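You operate a simulated robot arm through the tools that you are given. There is no shell and no other tool.

You are at the controls of a simulated robot arm. One attempt, no reset.

TASK
Feed the head blue ink: open pot in the yellow ring, pipe down, press INK once.
Fine: its lid goes on the grey side shelf. Set down upright: what you pick out.

The check looks at the end state, three seconds after you hand in, the way a careful person would. Anything else that was tipped, shoved, dropped, spilled or broken makes it a failure. A push-on lid holds only when it is set on centred and level and pressed home; a screw cap is set on level and turned clockwise until tight.

THE ROBOT
A 6-joint arm with a two-finger gripper, fixed in place. Base frame: the origin is on the floor under the middle of its stand, x ahead of it, y to its left, z up. Readings come in m, degrees, newtons and seconds.
It reaches about 1.417 m from its shoulder. Its first joint turns from -166.0 to 166.0 degrees. Payload 3.43 kg.
The tool frame sits at the grasp point between the pads (the TCP): z along the fingers, y along the line on which they close. The tips reach 0.02 m beyond it. The gripper opens to 0.19 m; its body begins 0.248 m behind the TCP.
Orientation is that of the tool frame in the base frame, as [roll, pitch, yaw] about the fixed x, y, z axes, in that order (R = Rz(yaw) Ry(pitch) Rx(roll)). With the fingers straight down and closing along the base's y, the tool's x points along the base's -x, its y along +y and its z along -z.

THE INTERFACE
- The arm moves only by the tool nudge_tool. Its argument "targets" is text: rows parted by semicolons, each of 6 numbers parted by spaces: the shift along the tool's x, y, z in m, then the turn, a rotation vector about the tool's x, y, z in rad. In form: tx ty tz rx ry rz; .... A call has 1 to 20 rows; each row is the pose to reach, as a shift and turn from the pose commanded when the call began, along the tool's axes at that moment. "hand" is the closure in counts, from 0 (fully open) to 255 (shut), set as the call begins (left out, the last holds). Each row takes 0.2 s and may step no farther than 0.05 m and 8.6 degrees from the row before; otherwise, or with a gripper value out of range, the whole call is refused. A pose out of reach is approached as far as the arm can. The call stops where the force on the tool passes 80 N (or 10 N more than at its start, if that is more) or the arm is blocked; 0.2 s more then pass. The fingers move at their own pace (about 0.153 m/s each) and stop on an object; they squeeze with about 22 N. The grip force told is the motor's: it shows also when the fingers shut on nothing. Time passes only in rows, and 0.2 s behind the last, so rows that repeat a pose let the fingers close. It gives the time, the measured TCP pose, the force on the tool (base axes), the opening and the grip force at its end, in the units of the frame above (readings bear some noise), with the torque about the TCP (base axes, N m) and any sound that the robot's microphone picked up.
- Cameras (640 x 400 px; columns grow to the right, rows downward): "scene" is fixed at [0.2175, -0.6503, 1.7669]; the picture's right is [0.70, -0.72, 0.00], its down [-0.56, -0.54, -0.63] and it looks along [0.45, 0.44, -0.77] (base axes); focal length 214 px, centre (320, 200). "wrist" rides on the gripper at [0.07, -0.008, -0.288] in the tool frame; the picture's right is [0.12, 0.99, 0.00], its down [-0.96, 0.12, -0.25] and it looks along [-0.25, 0.03, 0.97] (tool axes); focal length 261 px, centre (320, 200). There is no depth. A picture from a camera that has moved, and an enlarged one, comes with that camera's place and axes in the base frame and with its lens.
- camera(camera): a new picture of that camera. The clock stands still meanwhile.
- lift_body(by): moves the trunk up (or, below 0, down) by that many m; the arm rides with it, the base frame stays. It gives what a move gives, with no picture.
- zoom(camera, box): a new picture of the part [left, top, right, bottom] of that camera's present view, enlarged. The clock stands still meanwhile.
- hand_in(): hands the job in; it is judged then, once.

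Places have to be worked out from the pictures, the camera data and where the tool is seen. Open the gripper and draw the arm clear of the work before you hand the job in, unless the task says otherwise.

The tools are called as name(argument=value, ...) on one line, values as JSON. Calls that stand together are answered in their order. nudge_tool: Moves the arm, as the interface text tells. Its arguments: {"type":"object","properties":{"targets":{"type":"string"},"hand":{"type":"number"}},"required":["targets"]} The other tools are called the same way: lift_body (by) moves the trunk up or down; camera (camera) takes a picture; zoom (camera, box) takes an enlarged picture of a part of a camera's view; hand_in () hands the job in.

At the start:

```text
clock: 0.0
eef_pos: [0.4912, -0.3837, 1.5522]
orientation: [-180.0, -0.1, -180.0]
ft_force: [-0.3, -0.4, 0.6]
moment: [0.01, -0.03, 0.0]
width: 0.1901
grip_force: 0.1
trunk travel left (down, up): [-0.375, 0.065]
```

scene: 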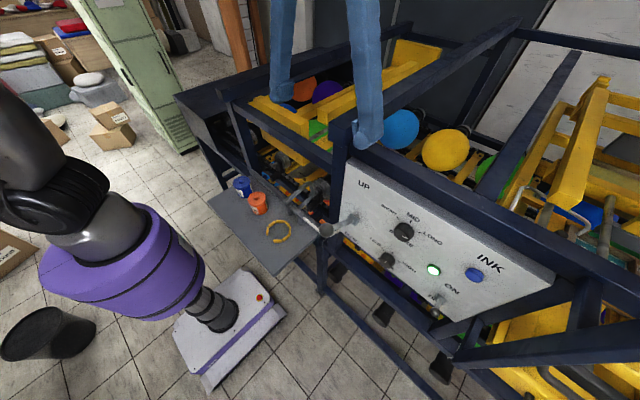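
wrist: 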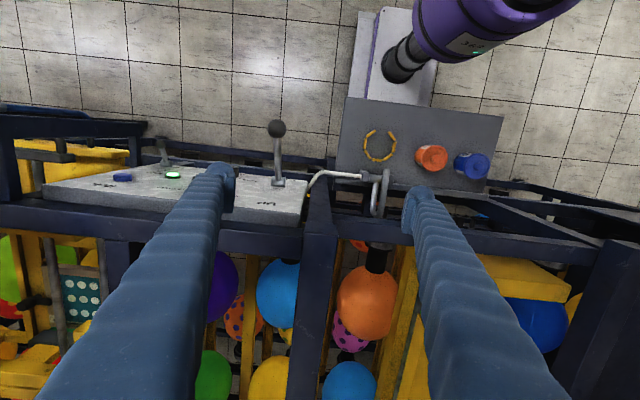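

I see a grey shelf with a blue pot, an orange pot and a yellow ring, plus a panel with lever, knobs and an INK button. I'll zoom in on these from both cameras first.

zoom(camera="scene", box=[200, 160, 360, 260])

zoom(camera="scene", box=[320, 150, 560, 320])

zoom(camera="wrist", box=[320, 90, 520, 215])

zoom(camera="wrist", box=[20, 100, 320, 290])

```text
4.00 times, centred on (280, 210) of scene
camera zoom: at [0.2175, -0.6503, 1.7669], right [0.7, -0.72, 0.0], down [-0.56, -0.54, -0.63], along [0.45, 0.44, -0.77], focal length 858 px, centre (480, 160)
```

zoom: 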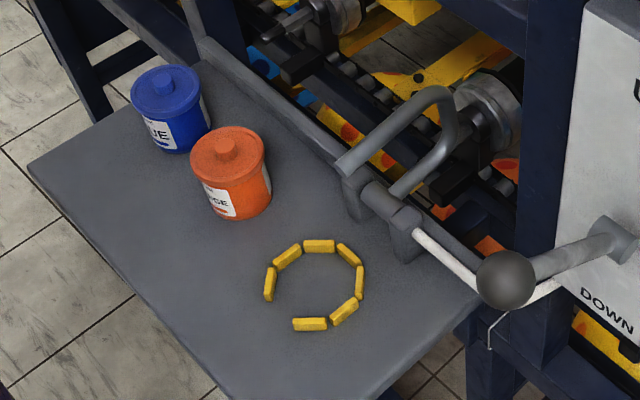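

```text
2.35 times, centred on (440, 235) of scene
camera zoom: at [0.2175, -0.6503, 1.7669], right [0.7, -0.72, 0.0], down [-0.56, -0.54, -0.63], along [0.45, 0.44, -0.77], focal length 505 px, centre (38, 118)
```

zoom: 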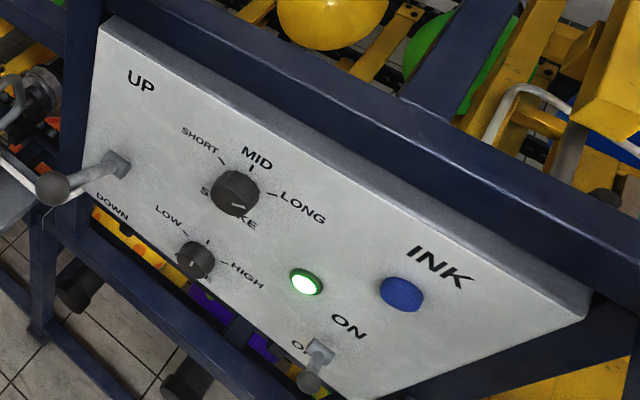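

```text
3.20 times, centred on (420, 152) of wrist
camera zoom: at [0.4224, -0.3934, 1.8382], right [-0.12, 0.99, 0.0], down [0.96, 0.12, 0.25], along [0.25, 0.03, -0.97], focal length 834 px, centre (0, 352)
```

zoom: 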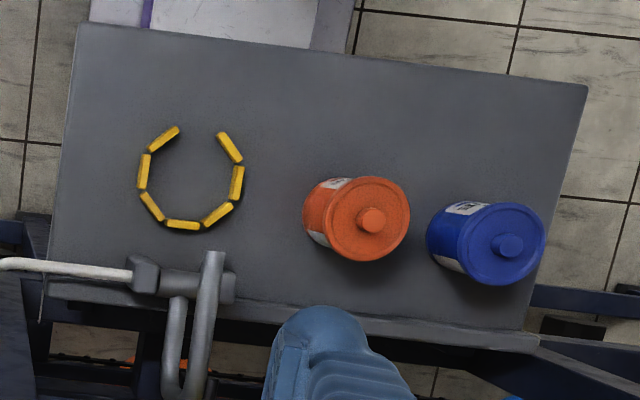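

```text
2.11 times, centred on (170, 195) of wrist
camera zoom: at [0.4224, -0.3934, 1.8382], right [-0.12, 0.99, 0.0], down [0.96, 0.12, 0.25], along [0.25, 0.03, -0.97], focal length 549 px, centre (636, 210)
```

zoom: 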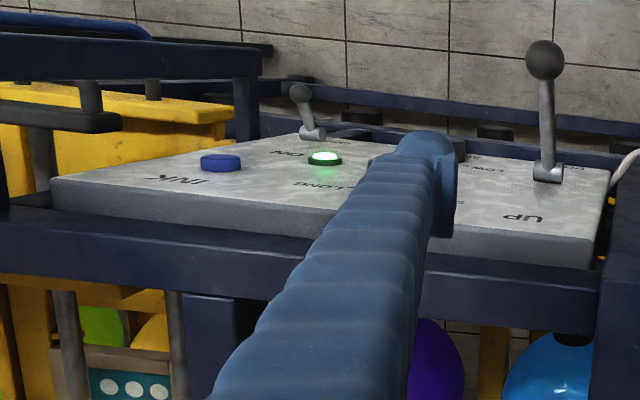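

The INK button works out to about (0.55, -0.77, 1.33), the ring to (0.44, -0.19, 0.97), the blue lid knob to (0.46, 0.09, 1.06) and the orange knob to (0.45, -0.05, 1.07). I'll move the arm back toward the robot and over the shelf for a closer look at the pots, ring and pipe.

nudge_tool(targets="0.0175 0.035 0.01 0 0 0; 0.035 0.07 0.02 0 0 0; 0.0525 0.105 0.03 0 0 0; 0.07 0.14 0.04 0 0 0; 0.0875 0.175 0.05 0 0 0; 0.105 0.21 0.06 0 0 0; 0.1225 0.245 0.07 0 0 0; 0.14 0.28 0.08 0 0 0", hand=0)

camera(camera="wrist")

camera(camera="scene")

```text
clock: 1.8
eef_pos: [0.3563, -0.1004, 1.4661]
orientation: [179.5, -1.6, -179.0]
ft_force: [1.3, 1.6, 0.1]
moment: [0.02, 0.34, 0.0]
width: 0.1898
grip_force: 0.0
trunk travel left (down, up): [-0.375, 0.065]
```

```text
taken
camera wrist: at [0.2959, -0.1126, 1.7532], right [-0.14, 0.99, 0.01], down [0.97, 0.13, 0.22], along [0.22, 0.04, -0.97], focal length 261 px, centre (320, 200)
```

wrist: 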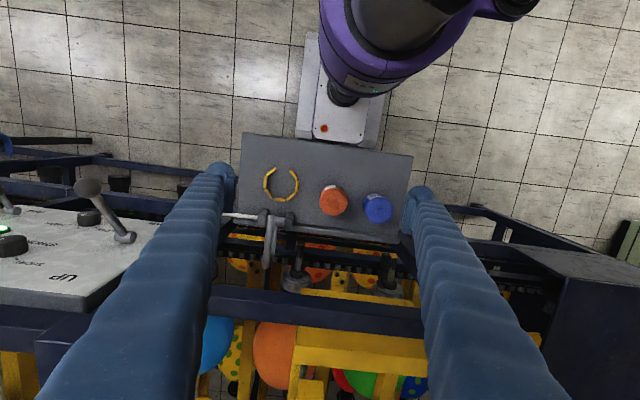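

```text
taken
```

scene: 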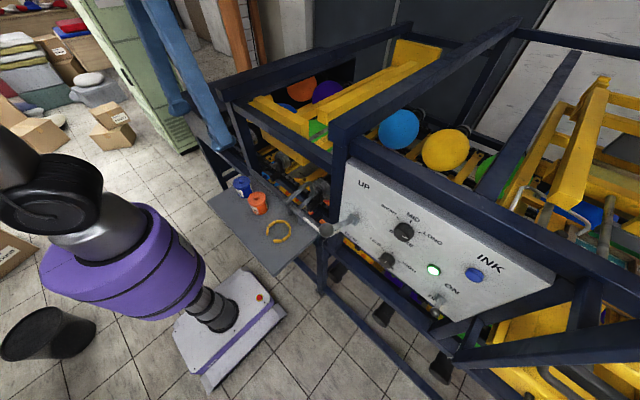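

The view is clear, so I'll zoom the wrist camera on the shelf from here to study the pipe, hinge, ring and lids.

zoom(camera="wrist", box=[220, 130, 420, 255])

zoom(camera="wrist", box=[215, 190, 311, 250])

zoom(camera="scene", box=[225, 165, 305, 215])

zoom(camera="scene", box=[270, 170, 366, 230])

```text
3.20 times, centred on (320, 192) of wrist
camera zoom: at [0.2959, -0.1126, 1.7532], right [-0.14, 0.99, 0.01], down [0.97, 0.13, 0.22], along [0.22, 0.04, -0.97], focal length 834 px, centre (320, 224)
```

zoom: 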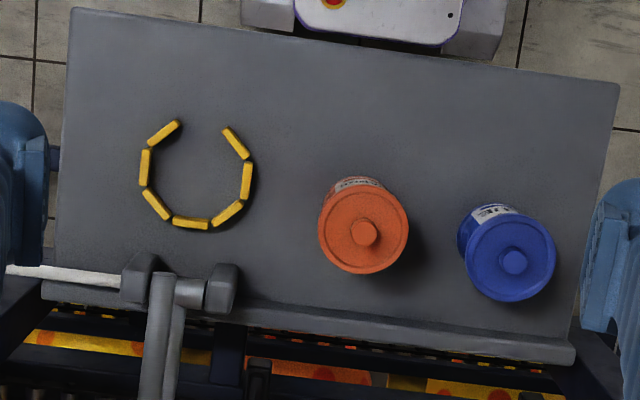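

```text
6.67 times, centred on (263, 220) of wrist
camera zoom: at [0.2959, -0.1126, 1.7532], right [-0.14, 0.99, 0.01], down [0.97, 0.13, 0.22], along [0.22, 0.04, -0.97], focal length 1738 px, centre (700, 67)
```

zoom: 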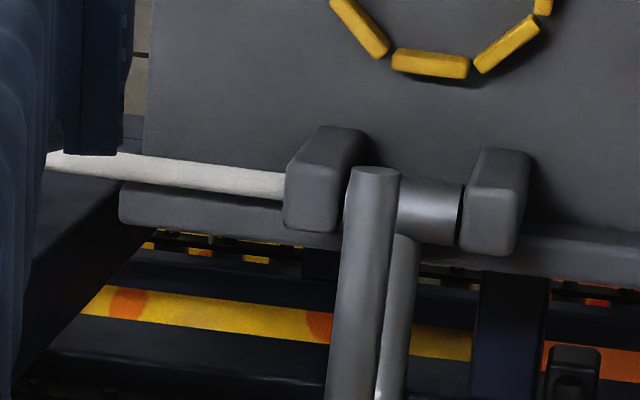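

```text
8.00 times, centred on (265, 190) of scene
camera zoom: at [0.2175, -0.6503, 1.7669], right [0.7, -0.72, 0.0], down [-0.56, -0.54, -0.63], along [0.45, 0.44, -0.77], focal length 1716 px, centre (760, 280)
```

zoom: 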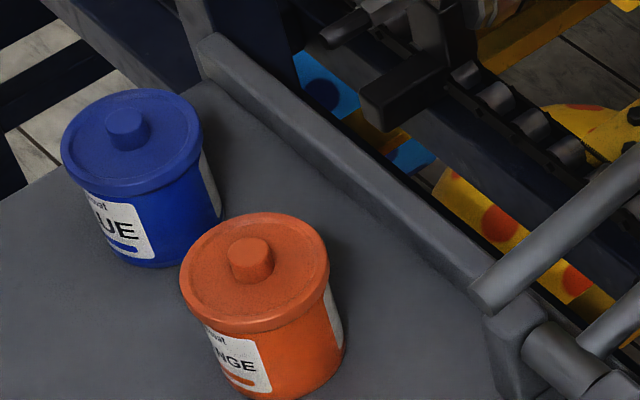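

```text
6.67 times, centred on (318, 200) of scene
camera zoom: at [0.2175, -0.6503, 1.7669], right [0.7, -0.72, 0.0], down [-0.56, -0.54, -0.63], along [0.45, 0.44, -0.77], focal length 1430 px, centre (333, 200)
```

zoom: 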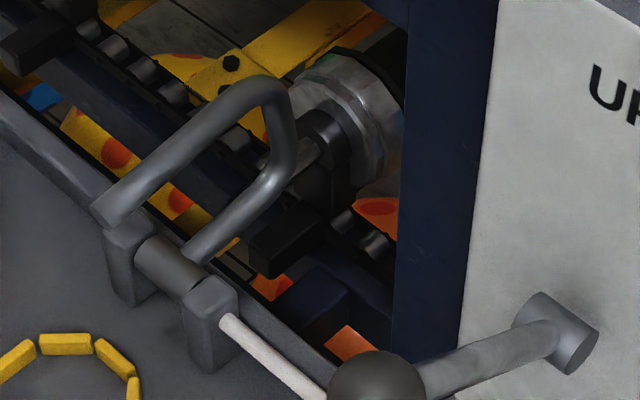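

The pipe is a U on a hinge behind the ring, leaning back over the machine, and its free leg will swing down over the ring. Next I'll check the finger shape, then move closer for better measurement.

zoom(camera="wrist", box=[160, 140, 256, 200])

zoom(camera="wrist", box=[384, 160, 480, 220])

zoom(camera="scene", box=[150, 70, 246, 130])

nudge_tool(targets="0.01 0.01 0.035 0 0 0; 0.02 0.02 0.07 0 0 0; 0.03 0.03 0.105 0 0 0; 0.04 0.04 0.14 0 0 0; 0.04 0.05 0.18 0 0 0; 0.04 0.05 0.18 0 0 0")

camera(camera="wrist")

```text
6.67 times, centred on (208, 170) of wrist
camera zoom: at [0.2959, -0.1126, 1.7532], right [-0.14, 0.99, 0.01], down [0.97, 0.13, 0.22], along [0.22, 0.04, -0.97], focal length 1738 px, centre (1067, 400)
```

zoom: 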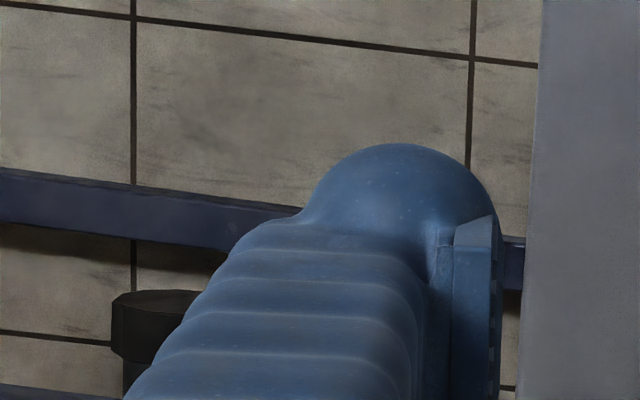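

```text
6.67 times, centred on (432, 190) of wrist
camera zoom: at [0.2959, -0.1126, 1.7532], right [-0.14, 0.99, 0.01], down [0.97, 0.13, 0.22], along [0.22, 0.04, -0.97], focal length 1738 px, centre (-427, 267)
```

zoom: 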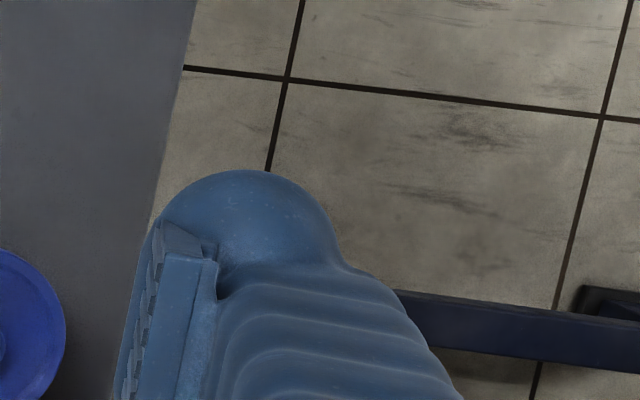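

```text
6.67 times, centred on (198, 100) of scene
camera zoom: at [0.2175, -0.6503, 1.7669], right [0.7, -0.72, 0.0], down [-0.56, -0.54, -0.63], along [0.45, 0.44, -0.77], focal length 1430 px, centre (1133, 867)
```

zoom: 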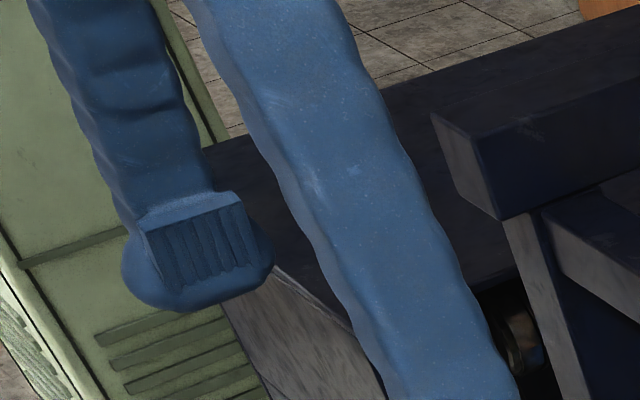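

```text
clock: 3.2
eef_pos: [0.3099, -0.0529, 1.2924]
orientation: [179.9, 0.1, 179.9]
ft_force: [0.4, -0.7, -0.2]
moment: [-0.02, -0.16, -0.03]
width: 0.1904
grip_force: 0.0
trunk travel left (down, up): [-0.375, 0.065]
```

```text
taken
camera wrist: at [0.2407, -0.0632, 1.5794], right [-0.12, 0.99, 0.0], down [0.96, 0.11, 0.25], along [0.25, 0.03, -0.97], focal length 261 px, centre (320, 200)
```

wrist: 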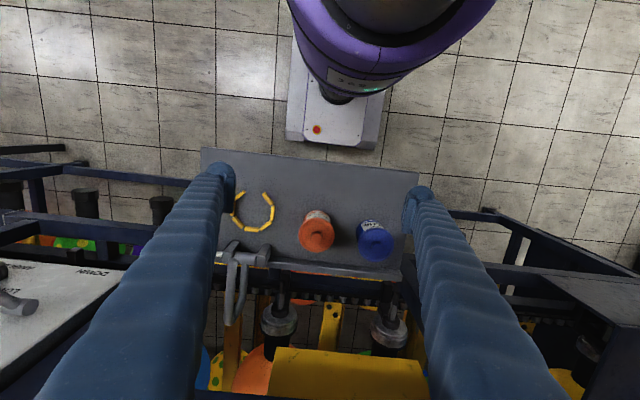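

The arm has settled at z = 1.29 with a good view of the shelf between the fingers. I'll zoom in to get precise pixel positions.

zoom(camera="wrist", box=[200, 140, 440, 290])

zoom(camera="wrist", box=[290, 190, 402, 260])

zoom(camera="wrist", box=[208, 180, 304, 240])

zoom(camera="wrist", box=[200, 230, 328, 310])

```text
2.67 times, centred on (320, 215) of wrist
camera zoom: at [0.2407, -0.0632, 1.5794], right [-0.12, 0.99, 0.0], down [0.96, 0.11, 0.25], along [0.25, 0.03, -0.97], focal length 695 px, centre (320, 160)
```

zoom: 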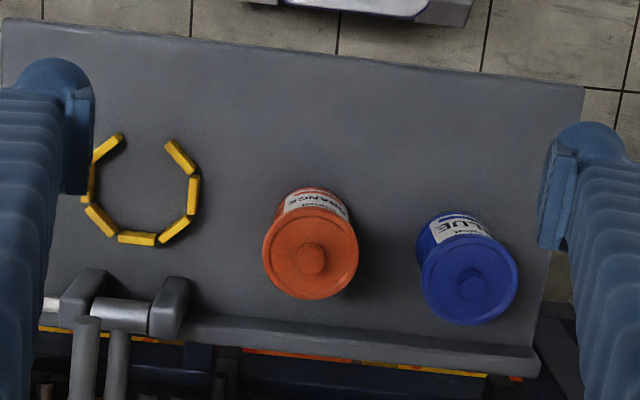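

```text
5.71 times, centred on (346, 225) of wrist
camera zoom: at [0.2407, -0.0632, 1.5794], right [-0.12, 0.99, 0.0], down [0.96, 0.11, 0.25], along [0.25, 0.03, -0.97], focal length 1489 px, centre (171, 57)
```

zoom: 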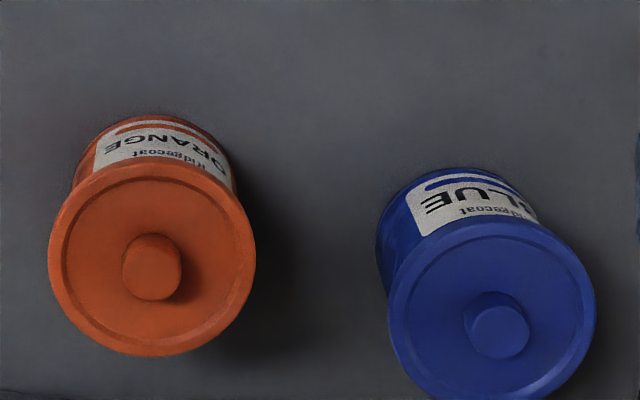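

```text
6.67 times, centred on (256, 210) of wrist
camera zoom: at [0.2407, -0.0632, 1.5794], right [-0.12, 0.99, 0.0], down [0.96, 0.11, 0.25], along [0.25, 0.03, -0.97], focal length 1738 px, centre (747, 133)
```

zoom: 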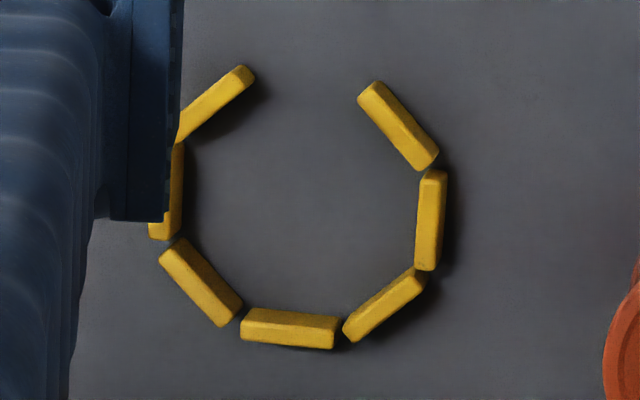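

```text
5.00 times, centred on (264, 270) of wrist
camera zoom: at [0.2407, -0.0632, 1.5794], right [-0.12, 0.99, 0.0], down [0.96, 0.11, 0.25], along [0.25, 0.03, -0.97], focal length 1303 px, centre (600, -150)
```

zoom: 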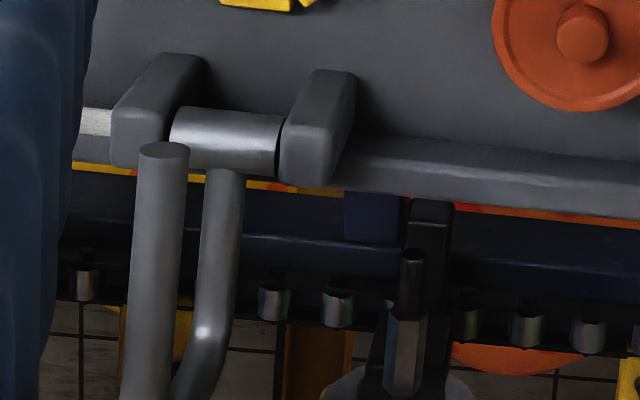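

The lettering reads "Ridgecoat BLUE" and "Ridgecoat ORANGE", and the lids look like push-on lids with knobs. The panel lever also has UP/DOWN marks, so I'll look more closely at its labels before deciding what moves the pipe.

zoom(camera="scene", box=[320, 170, 416, 230])

zoom(camera="scene", box=[380, 200, 460, 250])

zoom(camera="scene", box=[410, 250, 506, 310])

zoom(camera="scene", box=[270, 190, 350, 240])

```text
6.67 times, centred on (368, 200) of scene
camera zoom: at [0.2175, -0.6503, 1.7669], right [0.7, -0.72, 0.0], down [-0.56, -0.54, -0.63], along [0.45, 0.44, -0.77], focal length 1430 px, centre (0, 200)
```

zoom: 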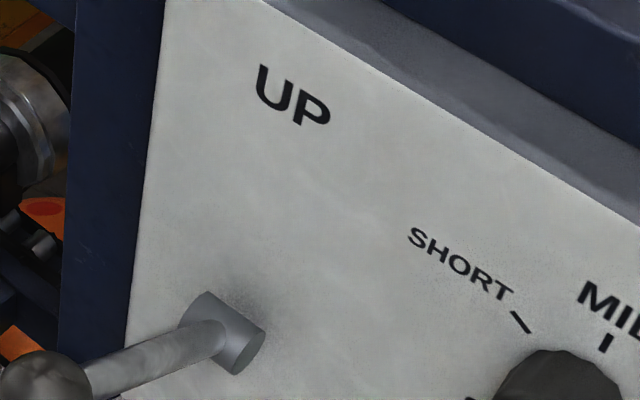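

```text
8.00 times, centred on (420, 225) of scene
camera zoom: at [0.2175, -0.6503, 1.7669], right [0.7, -0.72, 0.0], down [-0.56, -0.54, -0.63], along [0.45, 0.44, -0.77], focal length 1716 px, centre (-480, 0)
```

zoom: 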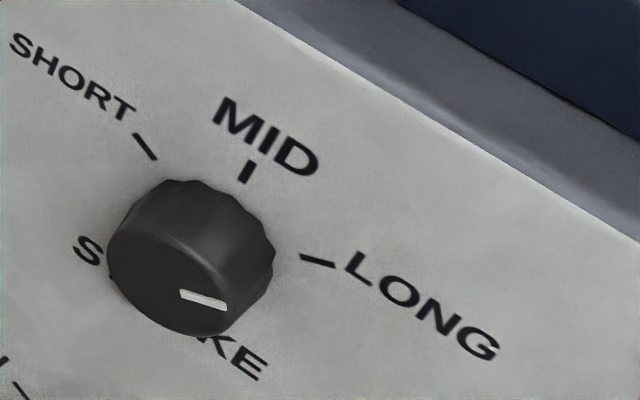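

```text
6.67 times, centred on (458, 280) of scene
camera zoom: at [0.2175, -0.6503, 1.7669], right [0.7, -0.72, 0.0], down [-0.56, -0.54, -0.63], along [0.45, 0.44, -0.77], focal length 1430 px, centre (-600, -333)
```

zoom: 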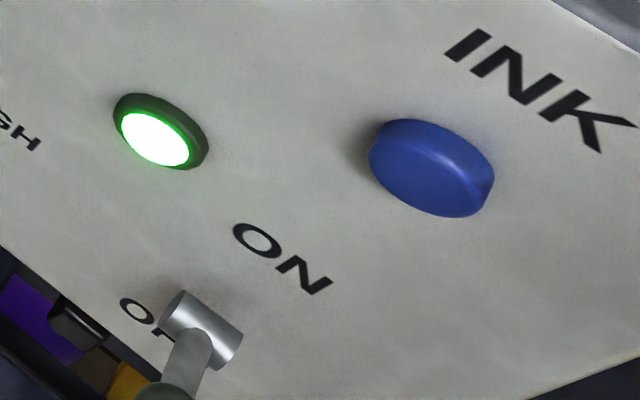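

```text
8.00 times, centred on (310, 215) of scene
camera zoom: at [0.2175, -0.6503, 1.7669], right [0.7, -0.72, 0.0], down [-0.56, -0.54, -0.63], along [0.45, 0.44, -0.77], focal length 1716 px, centre (400, 80)
```

zoom: 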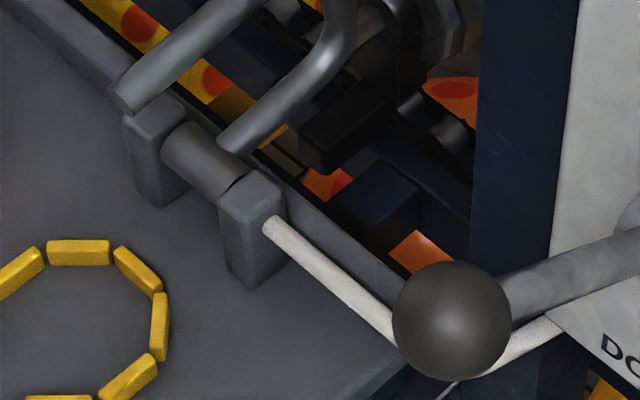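

I judge the blue pot's axis to be at about (0.464, 0.088), with the lid near z = 1.03–1.05 and about 0.077 m across. I'll hover above it with the gripper turned 45°, so the fingers miss the orange pot, and partly closed.

nudge_tool(targets="-0.0219 0.0201 0.0129 0 0 0.1122; -0.0437 0.0403 0.0257 0 0 0.2243; -0.0656 0.0604 0.0386 0 0 0.3365; -0.0874 0.0806 0.0514 0 0 0.4487; -0.1093 0.1007 0.0643 0 0 0.5609; -0.1311 0.1209 0.0771 0 0 0.6730; -0.153 0.141 0.09 0 0 0.7854; -0.153 0.141 0.09 0 0 0.7854; -0.153 0.141 0.09 0 0 0.7854", hand=100)

camera(camera="wrist")

zoom(camera="scene", box=[200, 120, 328, 200])

```text
clock: 5.2
eef_pos: [0.4666, 0.0853, 1.206]
orientation: [-180.0, -0.1, 134.8]
ft_force: [0.5, -0.3, 1.2]
moment: [0.06, 0.04, 0.03]
width: 0.1157
grip_force: 0.0
trunk travel left (down, up): [-0.375, 0.065]
```

```text
taken
camera wrist: at [0.4134, 0.1286, 1.4924], right [0.62, 0.79, 0.0], down [0.76, -0.6, 0.25], along [0.19, -0.15, -0.97], focal length 261 px, centre (320, 200)
```

wrist: 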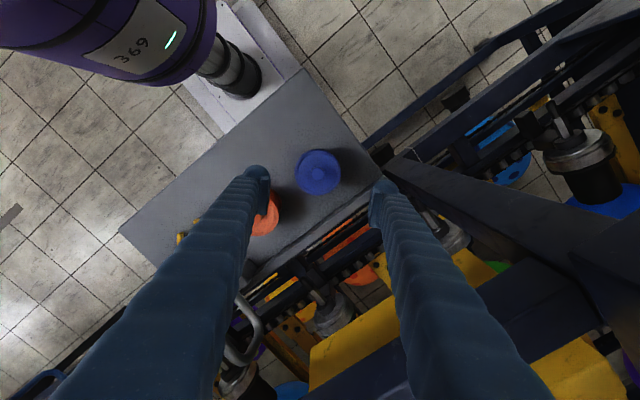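

```text
5.00 times, centred on (264, 160) of scene
camera zoom: at [0.2175, -0.6503, 1.7669], right [0.7, -0.72, 0.0], down [-0.56, -0.54, -0.63], along [0.45, 0.44, -0.77], focal length 1072 px, centre (600, 400)
```

zoom: 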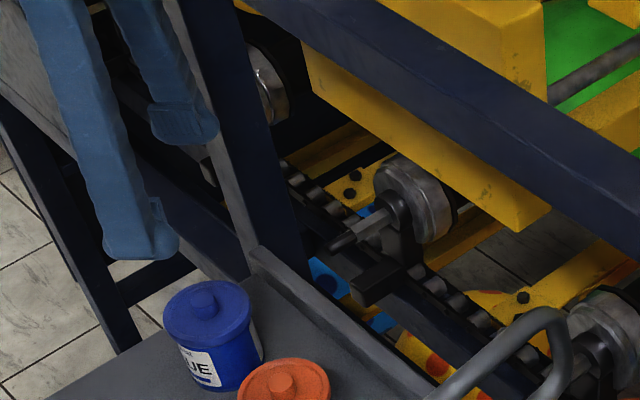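

A vertical frame post stands near (0.58, 0.20), in line with the gripper's wide direction at this yaw. I'll measure the lid from here and then turn 90° the other way, so the gripper body stays clear of the post.

zoom(camera="wrist", box=[256, 130, 384, 210])

nudge_tool(targets="0 0 0 0 0 -0.14; 0 0 0 0 0 -0.28; 0 0 0 0 0 -0.42; 0 0 0 0 0 -0.56; 0 0 0 0 0 -0.70; 0 0 0 0 0 -0.84; 0 0 0 0 0 -0.98; 0 0 0 0 0 -1.12; 0 0 0 0 0 -1.26; 0 0 0 0 0 -1.40; 0 0 0 0 0 -1.48; 0 0 0 0 0 -1.57; 0 0 0 0 0 -1.57; 0 0 0 0 0 -1.57")

camera(camera="wrist")

zoom(camera="wrist", box=[256, 130, 384, 210])

camera(camera="scene")

```text
5.00 times, centred on (320, 170) of wrist
camera zoom: at [0.4134, 0.1286, 1.4924], right [0.62, 0.79, 0.0], down [0.76, -0.6, 0.25], along [0.19, -0.15, -0.97], focal length 1303 px, centre (320, 350)
```

zoom: 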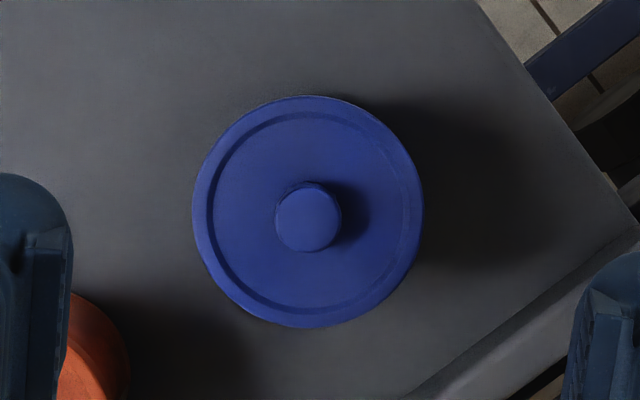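

```text
clock: 8.2
eef_pos: [0.4653, 0.087, 1.2017]
orientation: [-180.0, 0.0, -135.1]
ft_force: [0.1, 0.0, -0.1]
moment: [0.01, -0.02, -0.03]
width: 0.1155
grip_force: 0.0
trunk travel left (down, up): [-0.375, 0.065]
```

```text
taken
camera wrist: at [0.4225, 0.0308, 1.489], right [-0.79, 0.62, 0.0], down [0.6, 0.76, 0.25], along [0.15, 0.19, -0.97], focal length 261 px, centre (320, 200)
```

wrist: 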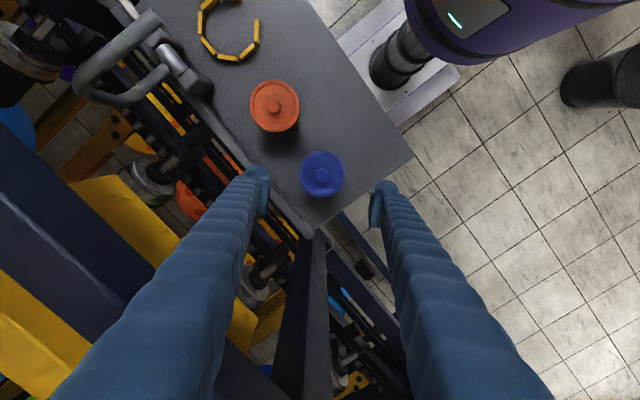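

```text
5.00 times, centred on (320, 170) of wrist
camera zoom: at [0.4225, 0.0308, 1.489], right [-0.79, 0.62, 0.0], down [0.6, 0.76, 0.25], along [0.15, 0.19, -0.97], focal length 1303 px, centre (320, 350)
```

zoom: 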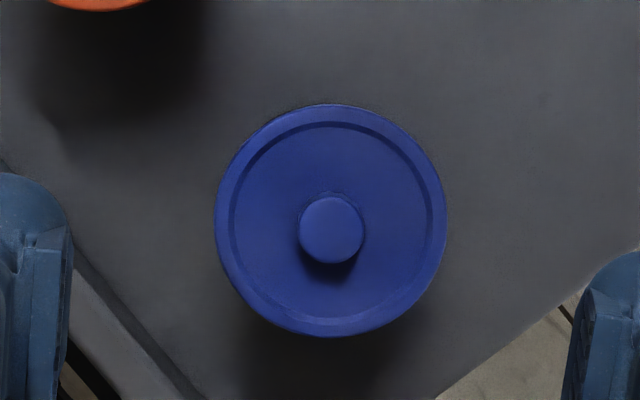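

```text
taken
```

scene: 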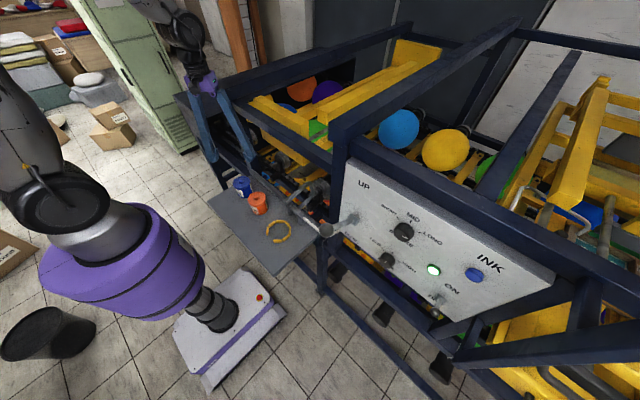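

Two views of the lid agree: the axis is at (0.461, 0.086), the lid top at z ≈ 1.049 and the diameter 0.078. I'll zoom on the ring from here to settle the shelf height before descending.

zoom(camera="wrist", box=[170, 0, 298, 80])

zoom(camera="wrist", box=[70, 0, 230, 100])

zoom(camera="scene", box=[190, 130, 270, 210])

```text
5.00 times, centred on (234, 40) of wrist
camera zoom: at [0.4225, 0.0308, 1.489], right [-0.79, 0.62, 0.0], down [0.6, 0.76, 0.25], along [0.15, 0.19, -0.97], focal length 1303 px, centre (750, 1000)
```

zoom: 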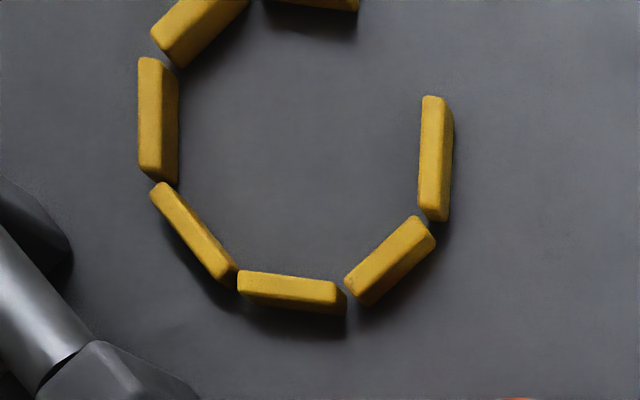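

```text
4.00 times, centred on (150, 50) of wrist
camera zoom: at [0.4225, 0.0308, 1.489], right [-0.79, 0.62, 0.0], down [0.6, 0.76, 0.25], along [0.15, 0.19, -0.97], focal length 1043 px, centre (1000, 800)
```

zoom: 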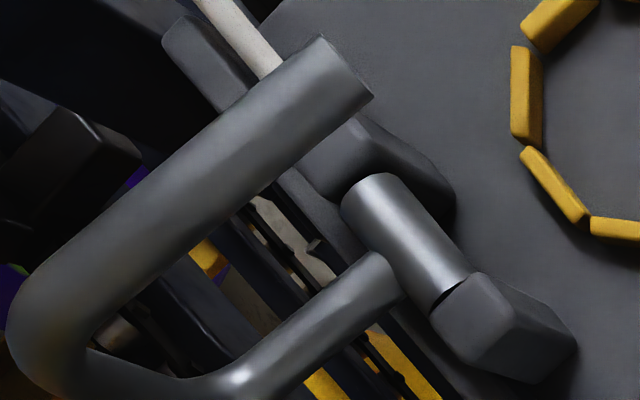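

```text
5.00 times, centred on (230, 170) of scene
camera zoom: at [0.2175, -0.6503, 1.7669], right [0.7, -0.72, 0.0], down [-0.56, -0.54, -0.63], along [0.45, 0.44, -0.77], focal length 1072 px, centre (770, 350)
```

zoom: 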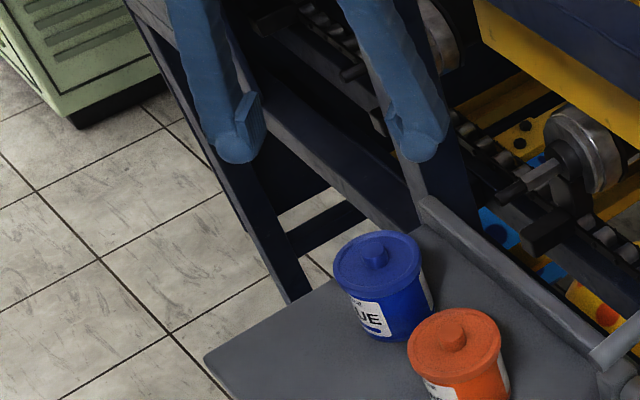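

The shelf is at about z = 0.976, the ring block tops at about 0.986 and the ring centre at about (0.437, -0.201). I'll centre on the blue pot and go partway down to check that the fingers straddle it.

nudge_tool(targets="0.0032 0.001 0.03 0 0 0; 0.0032 0.001 0.06 0 0 0; 0.0032 0.001 0.09 0 0 0; 0.0032 0.001 0.12 0 0 0; 0.0032 0.001 0.14 0 0 0; 0.0032 0.001 0.14 0 0 0")

camera(camera="wrist")

zoom(camera="scene", box=[190, 130, 302, 200])

```text
clock: 9.6
eef_pos: [0.4595, 0.0835, 1.0607]
orientation: [-180.0, -0.1, -135.1]
ft_force: [0.1, -0.5, 0.3]
moment: [0.0, -0.03, -0.02]
width: 0.1156
grip_force: 0.1
trunk travel left (down, up): [-0.375, 0.065]
```

```text
taken
camera wrist: at [0.4173, 0.0279, 1.3476], right [-0.79, 0.62, 0.0], down [0.6, 0.76, 0.25], along [0.15, 0.19, -0.97], focal length 261 px, centre (320, 200)
```

wrist: 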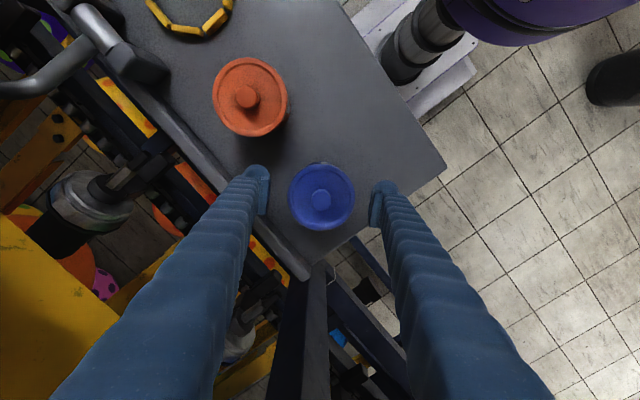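

```text
5.71 times, centred on (246, 165) of scene
camera zoom: at [0.2175, -0.6503, 1.7669], right [0.7, -0.72, 0.0], down [-0.56, -0.54, -0.63], along [0.45, 0.44, -0.77], focal length 1226 px, centre (743, 400)
```

zoom: 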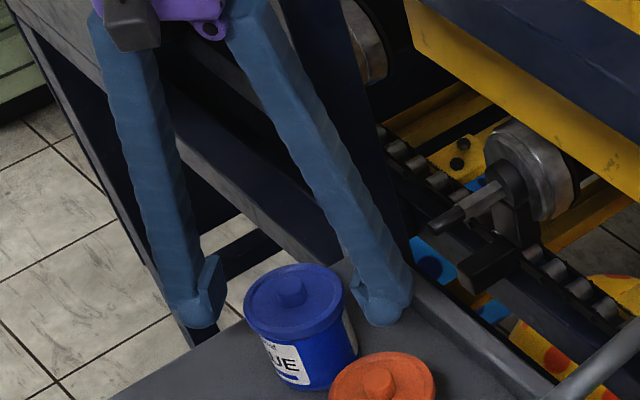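

The lid sits centred between the pads. I'll lower to TCP z ≈ 1.0135, where the pads face the pot body under the lid rim, and check before closing.

nudge_tool(targets="0 0 0.015 0 0 0; 0 0 0.03 0 0 0; 0 0 0.04 0 0 0; 0 0 0.0487 0 0 0; 0 0 0.0487 0 0 0")

zoom(camera="scene", box=[200, 140, 296, 200])

zoom(camera="wrist", box=[224, 100, 416, 220])

```text
clock: 10.8
eef_pos: [0.4597, 0.084, 1.0143]
orientation: [180.0, 0.0, -135.1]
ft_force: [0.8, 0.1, 0.8]
moment: [-0.01, -0.02, -0.01]
width: 0.1154
grip_force: 0.0
trunk travel left (down, up): [-0.375, 0.065]
```

```text
6.67 times, centred on (248, 170) of scene
camera zoom: at [0.2175, -0.6503, 1.7669], right [0.7, -0.72, 0.0], down [-0.56, -0.54, -0.63], along [0.45, 0.44, -0.77], focal length 1430 px, centre (800, 400)
```

zoom: 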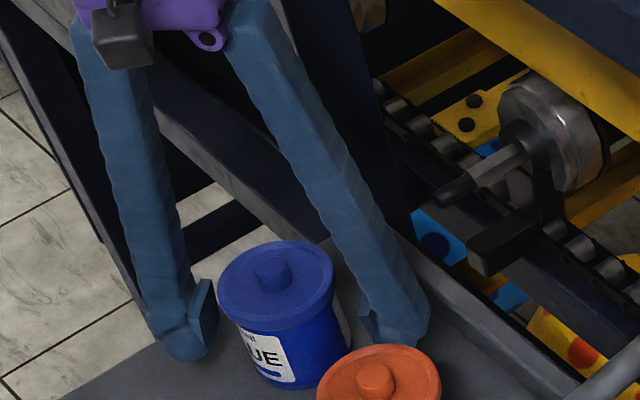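

```text
3.33 times, centred on (320, 160) of wrist
camera zoom: at [0.4178, 0.0281, 1.3009], right [-0.79, 0.62, 0.0], down [0.6, 0.76, 0.25], along [0.15, 0.19, -0.97], focal length 869 px, centre (320, 333)
```

zoom: 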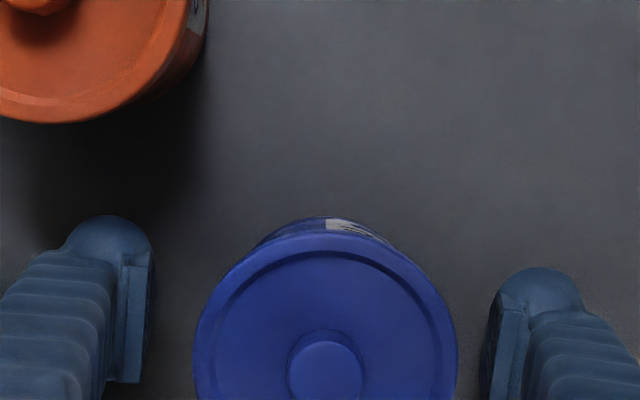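

The pads straddle the body below the lid rim, clear of the shelf and the orange pot. I'll close on the pot.

nudge_tool(targets="0 0 0 0 0 0; 0 0 0 0 0 0; 0 0 0 0 0 0", hand=255)

zoom(camera="scene", box=[200, 140, 296, 200])

zoom(camera="wrist", box=[224, 100, 416, 220])

```text
clock: 11.6
eef_pos: [0.4605, 0.0847, 1.0139]
orientation: [-180.0, 0.0, -135.0]
ft_force: [0.0, 1.0, 0.4]
moment: [0.0, 0.02, -0.02]
width: 0.0719
grip_force: 22.4
trunk travel left (down, up): [-0.375, 0.065]
```

```text
6.67 times, centred on (248, 170) of scene
camera zoom: at [0.2175, -0.6503, 1.7669], right [0.7, -0.72, 0.0], down [-0.56, -0.54, -0.63], along [0.45, 0.44, -0.77], focal length 1430 px, centre (800, 400)
```

zoom: 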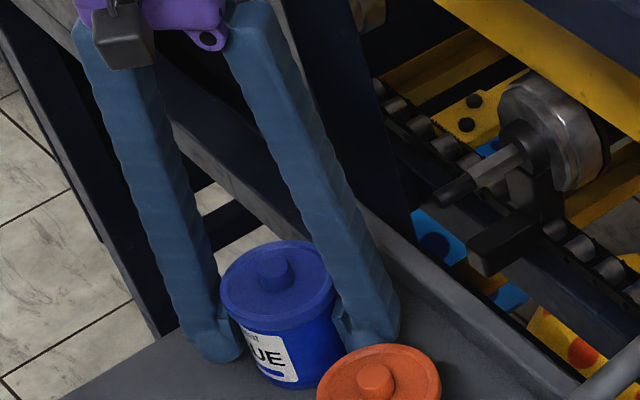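

```text
3.33 times, centred on (320, 160) of wrist
camera zoom: at [0.4182, 0.0281, 1.3008], right [-0.79, 0.62, 0.0], down [0.6, 0.76, 0.25], along [0.15, 0.19, -0.97], focal length 869 px, centre (320, 333)
```

zoom: 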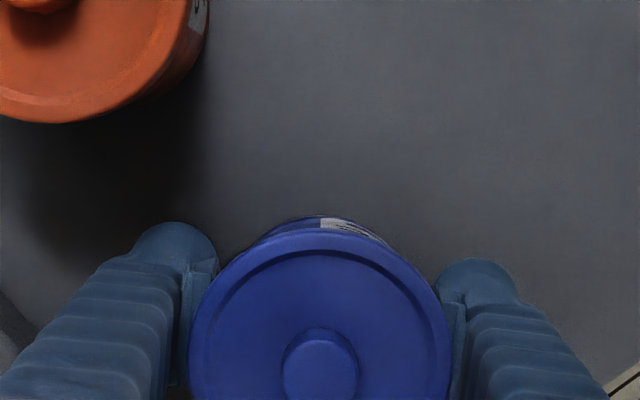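

The width of 0.072 m confirms the grip is on the body, since the lid is 0.078. I'll lift 3 cm slowly and check the load and that the pot hangs level.

nudge_tool(targets="0 0 -0.005 0 0 0; 0 0 -0.01 0 0 0; 0 0 -0.02 0 0 0; 0 0 -0.03 0 0 0; 0 0 -0.03 0 0 0")

zoom(camera="scene", box=[200, 140, 296, 200])

```text
clock: 12.8
eef_pos: [0.4621, 0.0854, 1.0435]
orientation: [-180.0, 0.0, -135.1]
ft_force: [0.3, 0.7, -3.0]
moment: [-0.01, 0.01, 0.0]
width: 0.0714
grip_force: 22.3
trunk travel left (down, up): [-0.375, 0.065]
```

```text
6.67 times, centred on (248, 170) of scene
camera zoom: at [0.2175, -0.6503, 1.7669], right [0.7, -0.72, 0.0], down [-0.56, -0.54, -0.63], along [0.45, 0.44, -0.77], focal length 1430 px, centre (800, 400)
```

zoom: 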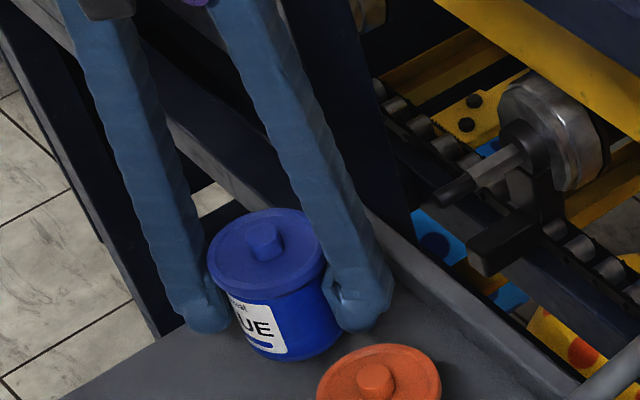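

The pot is held level and weighs about 3 N. I'll raise it 9 cm more, carry it over toward a point just in front of the ring, and turn the gripper back so it closes along y.

nudge_tool(targets="0 0 -0.025 0 0 0; 0 0 -0.055 0 0 0; 0 0 -0.09 0 0 0; 0.0281 -0.0169 -0.09 0 0 0.0873; 0.0562 -0.0339 -0.09 0 0 0.1745; 0.0844 -0.0508 -0.09 0 0 0.2618; 0.1125 -0.0677 -0.09 0 0 0.3491; 0.1406 -0.0847 -0.09 0 0 0.4363; 0.1687 -0.1016 -0.09 0 0 0.5236; 0.1969 -0.1185 -0.09 0 0 0.6109; 0.2250 -0.1355 -0.09 0 0 0.6981; 0.2531 -0.1524 -0.09 0 0 0.7854; 0.2531 -0.1524 -0.09 0 0 0.7854; 0.2531 -0.1524 -0.09 0 0 0.7854")

camera(camera="wrist")

zoom(camera="scene", box=[200, 140, 360, 240])

```text
clock: 15.8
eef_pos: [0.3897, -0.2006, 1.1316]
orientation: [-180.0, -0.1, 179.8]
ft_force: [0.5, -0.5, -1.8]
moment: [-0.02, -0.02, 0.0]
width: 0.0716
grip_force: 22.4
trunk travel left (down, up): [-0.375, 0.065]
```

```text
taken
camera wrist: at [0.3204, -0.2092, 1.4191], right [-0.12, 0.99, 0.0], down [0.96, 0.11, 0.25], along [0.25, 0.03, -0.97], focal length 261 px, centre (320, 200)
```

wrist: 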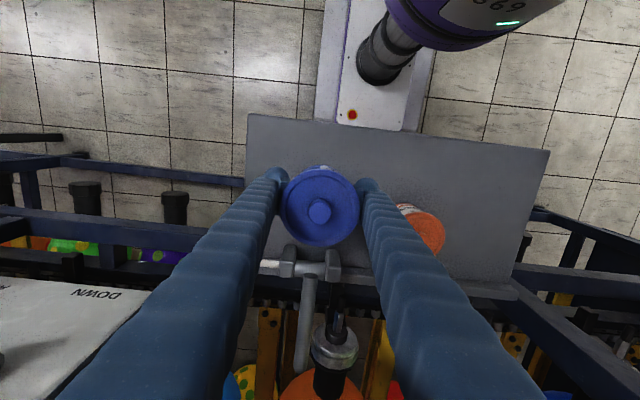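

```text
4.00 times, centred on (280, 190) of scene
camera zoom: at [0.2175, -0.6503, 1.7669], right [0.7, -0.72, 0.0], down [-0.56, -0.54, -0.63], along [0.45, 0.44, -0.77], focal length 858 px, centre (480, 240)
```

zoom: 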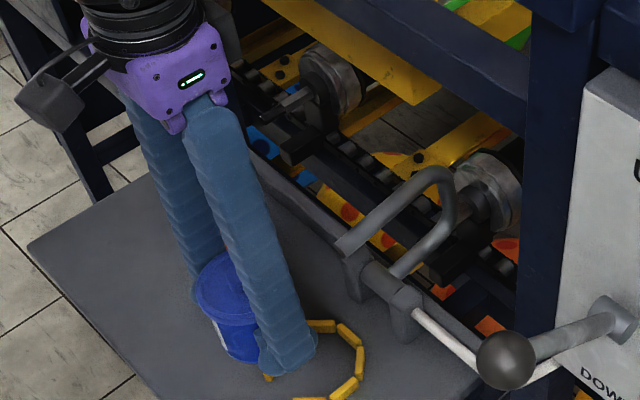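

The gripper body is compact, the orange pot is undisturbed and the pot hangs level. I'll lower it just in front, with its bottom about 2 cm above the shelf, then slide over the ring centre at x ≈ 0.437, passing below the raised pipe end.

nudge_tool(targets="0 0 0.03 0 0 0; 0 0 0.06 0 0 0; 0 0 0.085 0 0 0; 0 0 0.0985 0 0 0; -0.012 0 0.0985 0 0 0; -0.024 0 0.0985 0 0 0; -0.036 0 0.0985 0 0 0; -0.0465 0 0.0985 0 0 0; -0.0465 0 0.0985 0 0 0")

camera(camera="wrist")

zoom(camera="scene", box=[230, 170, 342, 240])

```text
clock: 17.8
eef_pos: [0.4361, -0.2026, 1.0352]
orientation: [-179.9, 0.0, 179.9]
ft_force: [-0.3, -0.6, -2.2]
moment: [0.0, 0.01, 0.02]
width: 0.0717
grip_force: 21.5
trunk travel left (down, up): [-0.375, 0.065]
```

```text
taken
camera wrist: at [0.3678, -0.2116, 1.3216], right [-0.12, 0.99, 0.0], down [0.96, 0.11, 0.25], along [0.24, 0.03, -0.97], focal length 261 px, centre (320, 200)
```

wrist: 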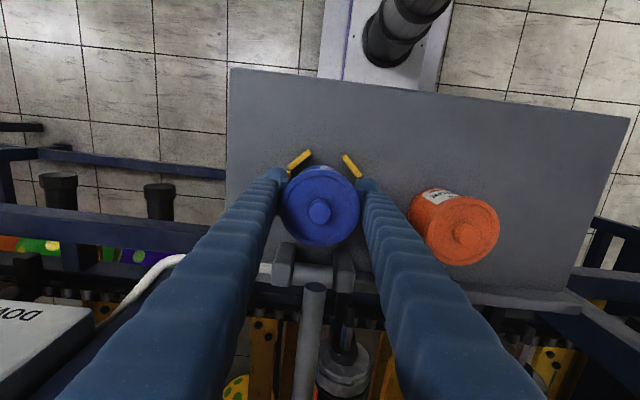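

```text
5.71 times, centred on (286, 205) of scene
camera zoom: at [0.2175, -0.6503, 1.7669], right [0.7, -0.72, 0.0], down [-0.56, -0.54, -0.63], along [0.45, 0.44, -0.77], focal length 1226 px, centre (514, 171)
```

zoom: 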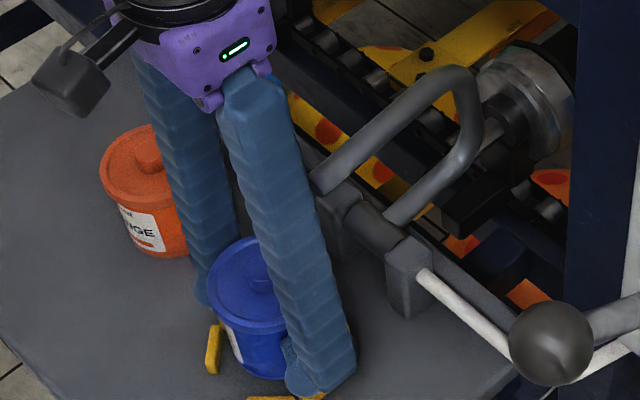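

The two front ring blocks are visible past the pot, so I'll zoom to verify centring before lowering.

zoom(camera="wrist", box=[264, 135, 376, 205])

zoom(camera="wrist", box=[256, 150, 384, 270])

```text
5.71 times, centred on (320, 170) of wrist
camera zoom: at [0.3678, -0.2116, 1.3216], right [-0.12, 0.99, 0.0], down [0.96, 0.11, 0.25], along [0.24, 0.03, -0.97], focal length 1489 px, centre (320, 371)
```

zoom: 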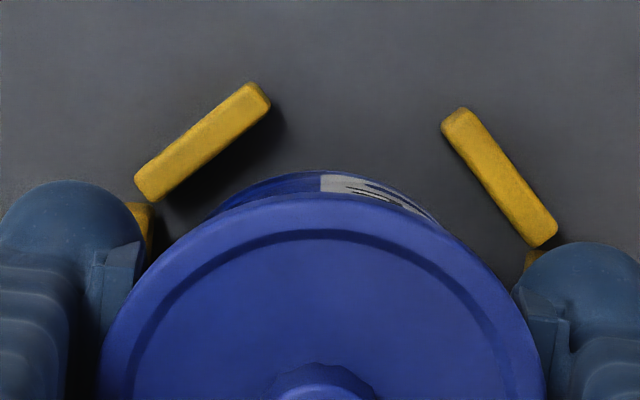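

```text
3.33 times, centred on (320, 210) of wrist
camera zoom: at [0.3678, -0.2116, 1.3216], right [-0.12, 0.99, 0.0], down [0.96, 0.11, 0.25], along [0.24, 0.03, -0.97], focal length 869 px, centre (320, 167)
```

zoom: 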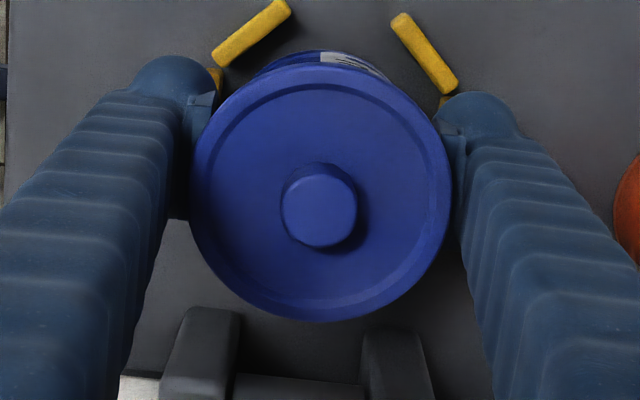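

The ring centre from these blocks is (0.4365, -0.2005). The pot reads about 2.5 mm too far in +x and -y, so I'll nudge it 2 mm back, then lower 2.1 cm into the ring.

nudge_tool(targets="0.002 0.002 0 0 0 0; 0.002 0.002 0.006 0 0 0; 0.002 0.002 0.012 0 0 0; 0.002 0.002 0.017 0 0 0; 0.002 0.002 0.0205 0 0 0; 0.002 0.002 0.0205 0 0 0")

zoom(camera="wrist", box=[256, 130, 384, 250])

zoom(camera="scene", box=[240, 190, 336, 250])

```text
clock: 19.2
eef_pos: [0.4346, -0.1999, 1.0149]
orientation: [180.0, 0.1, 179.9]
ft_force: [0.2, 2.0, 17.6]
moment: [0.24, -0.01, 0.01]
width: 0.0716
grip_force: 21.7
trunk travel left (down, up): [-0.375, 0.065]
```

```text
3.33 times, centred on (320, 190) of wrist
camera zoom: at [0.3655, -0.2082, 1.302], right [-0.12, 0.99, 0.0], down [0.96, 0.11, 0.25], along [0.25, 0.03, -0.97], focal length 869 px, centre (320, 233)
```

zoom: 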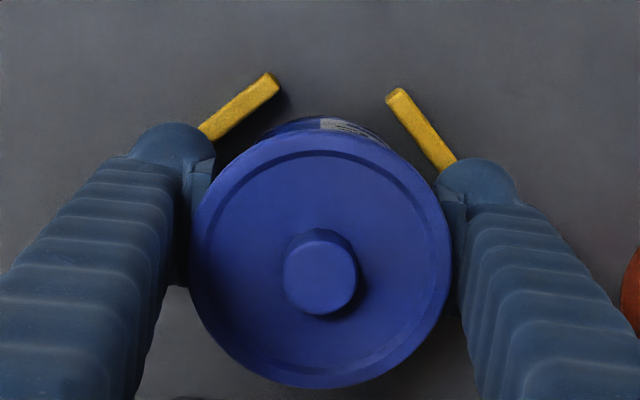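

```text
6.67 times, centred on (288, 220) of scene
camera zoom: at [0.2175, -0.6503, 1.7669], right [0.7, -0.72, 0.0], down [-0.56, -0.54, -0.63], along [0.45, 0.44, -0.77], focal length 1430 px, centre (533, 67)
```

zoom: 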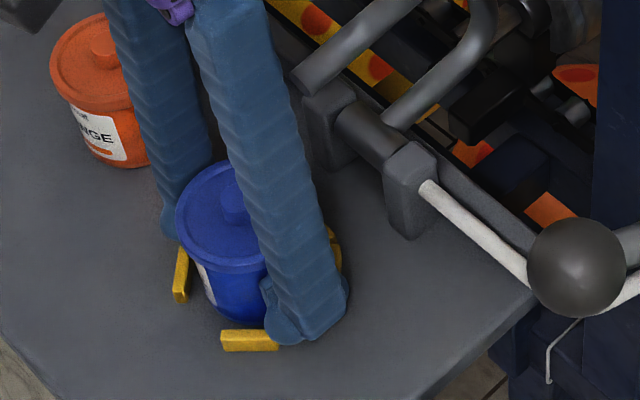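

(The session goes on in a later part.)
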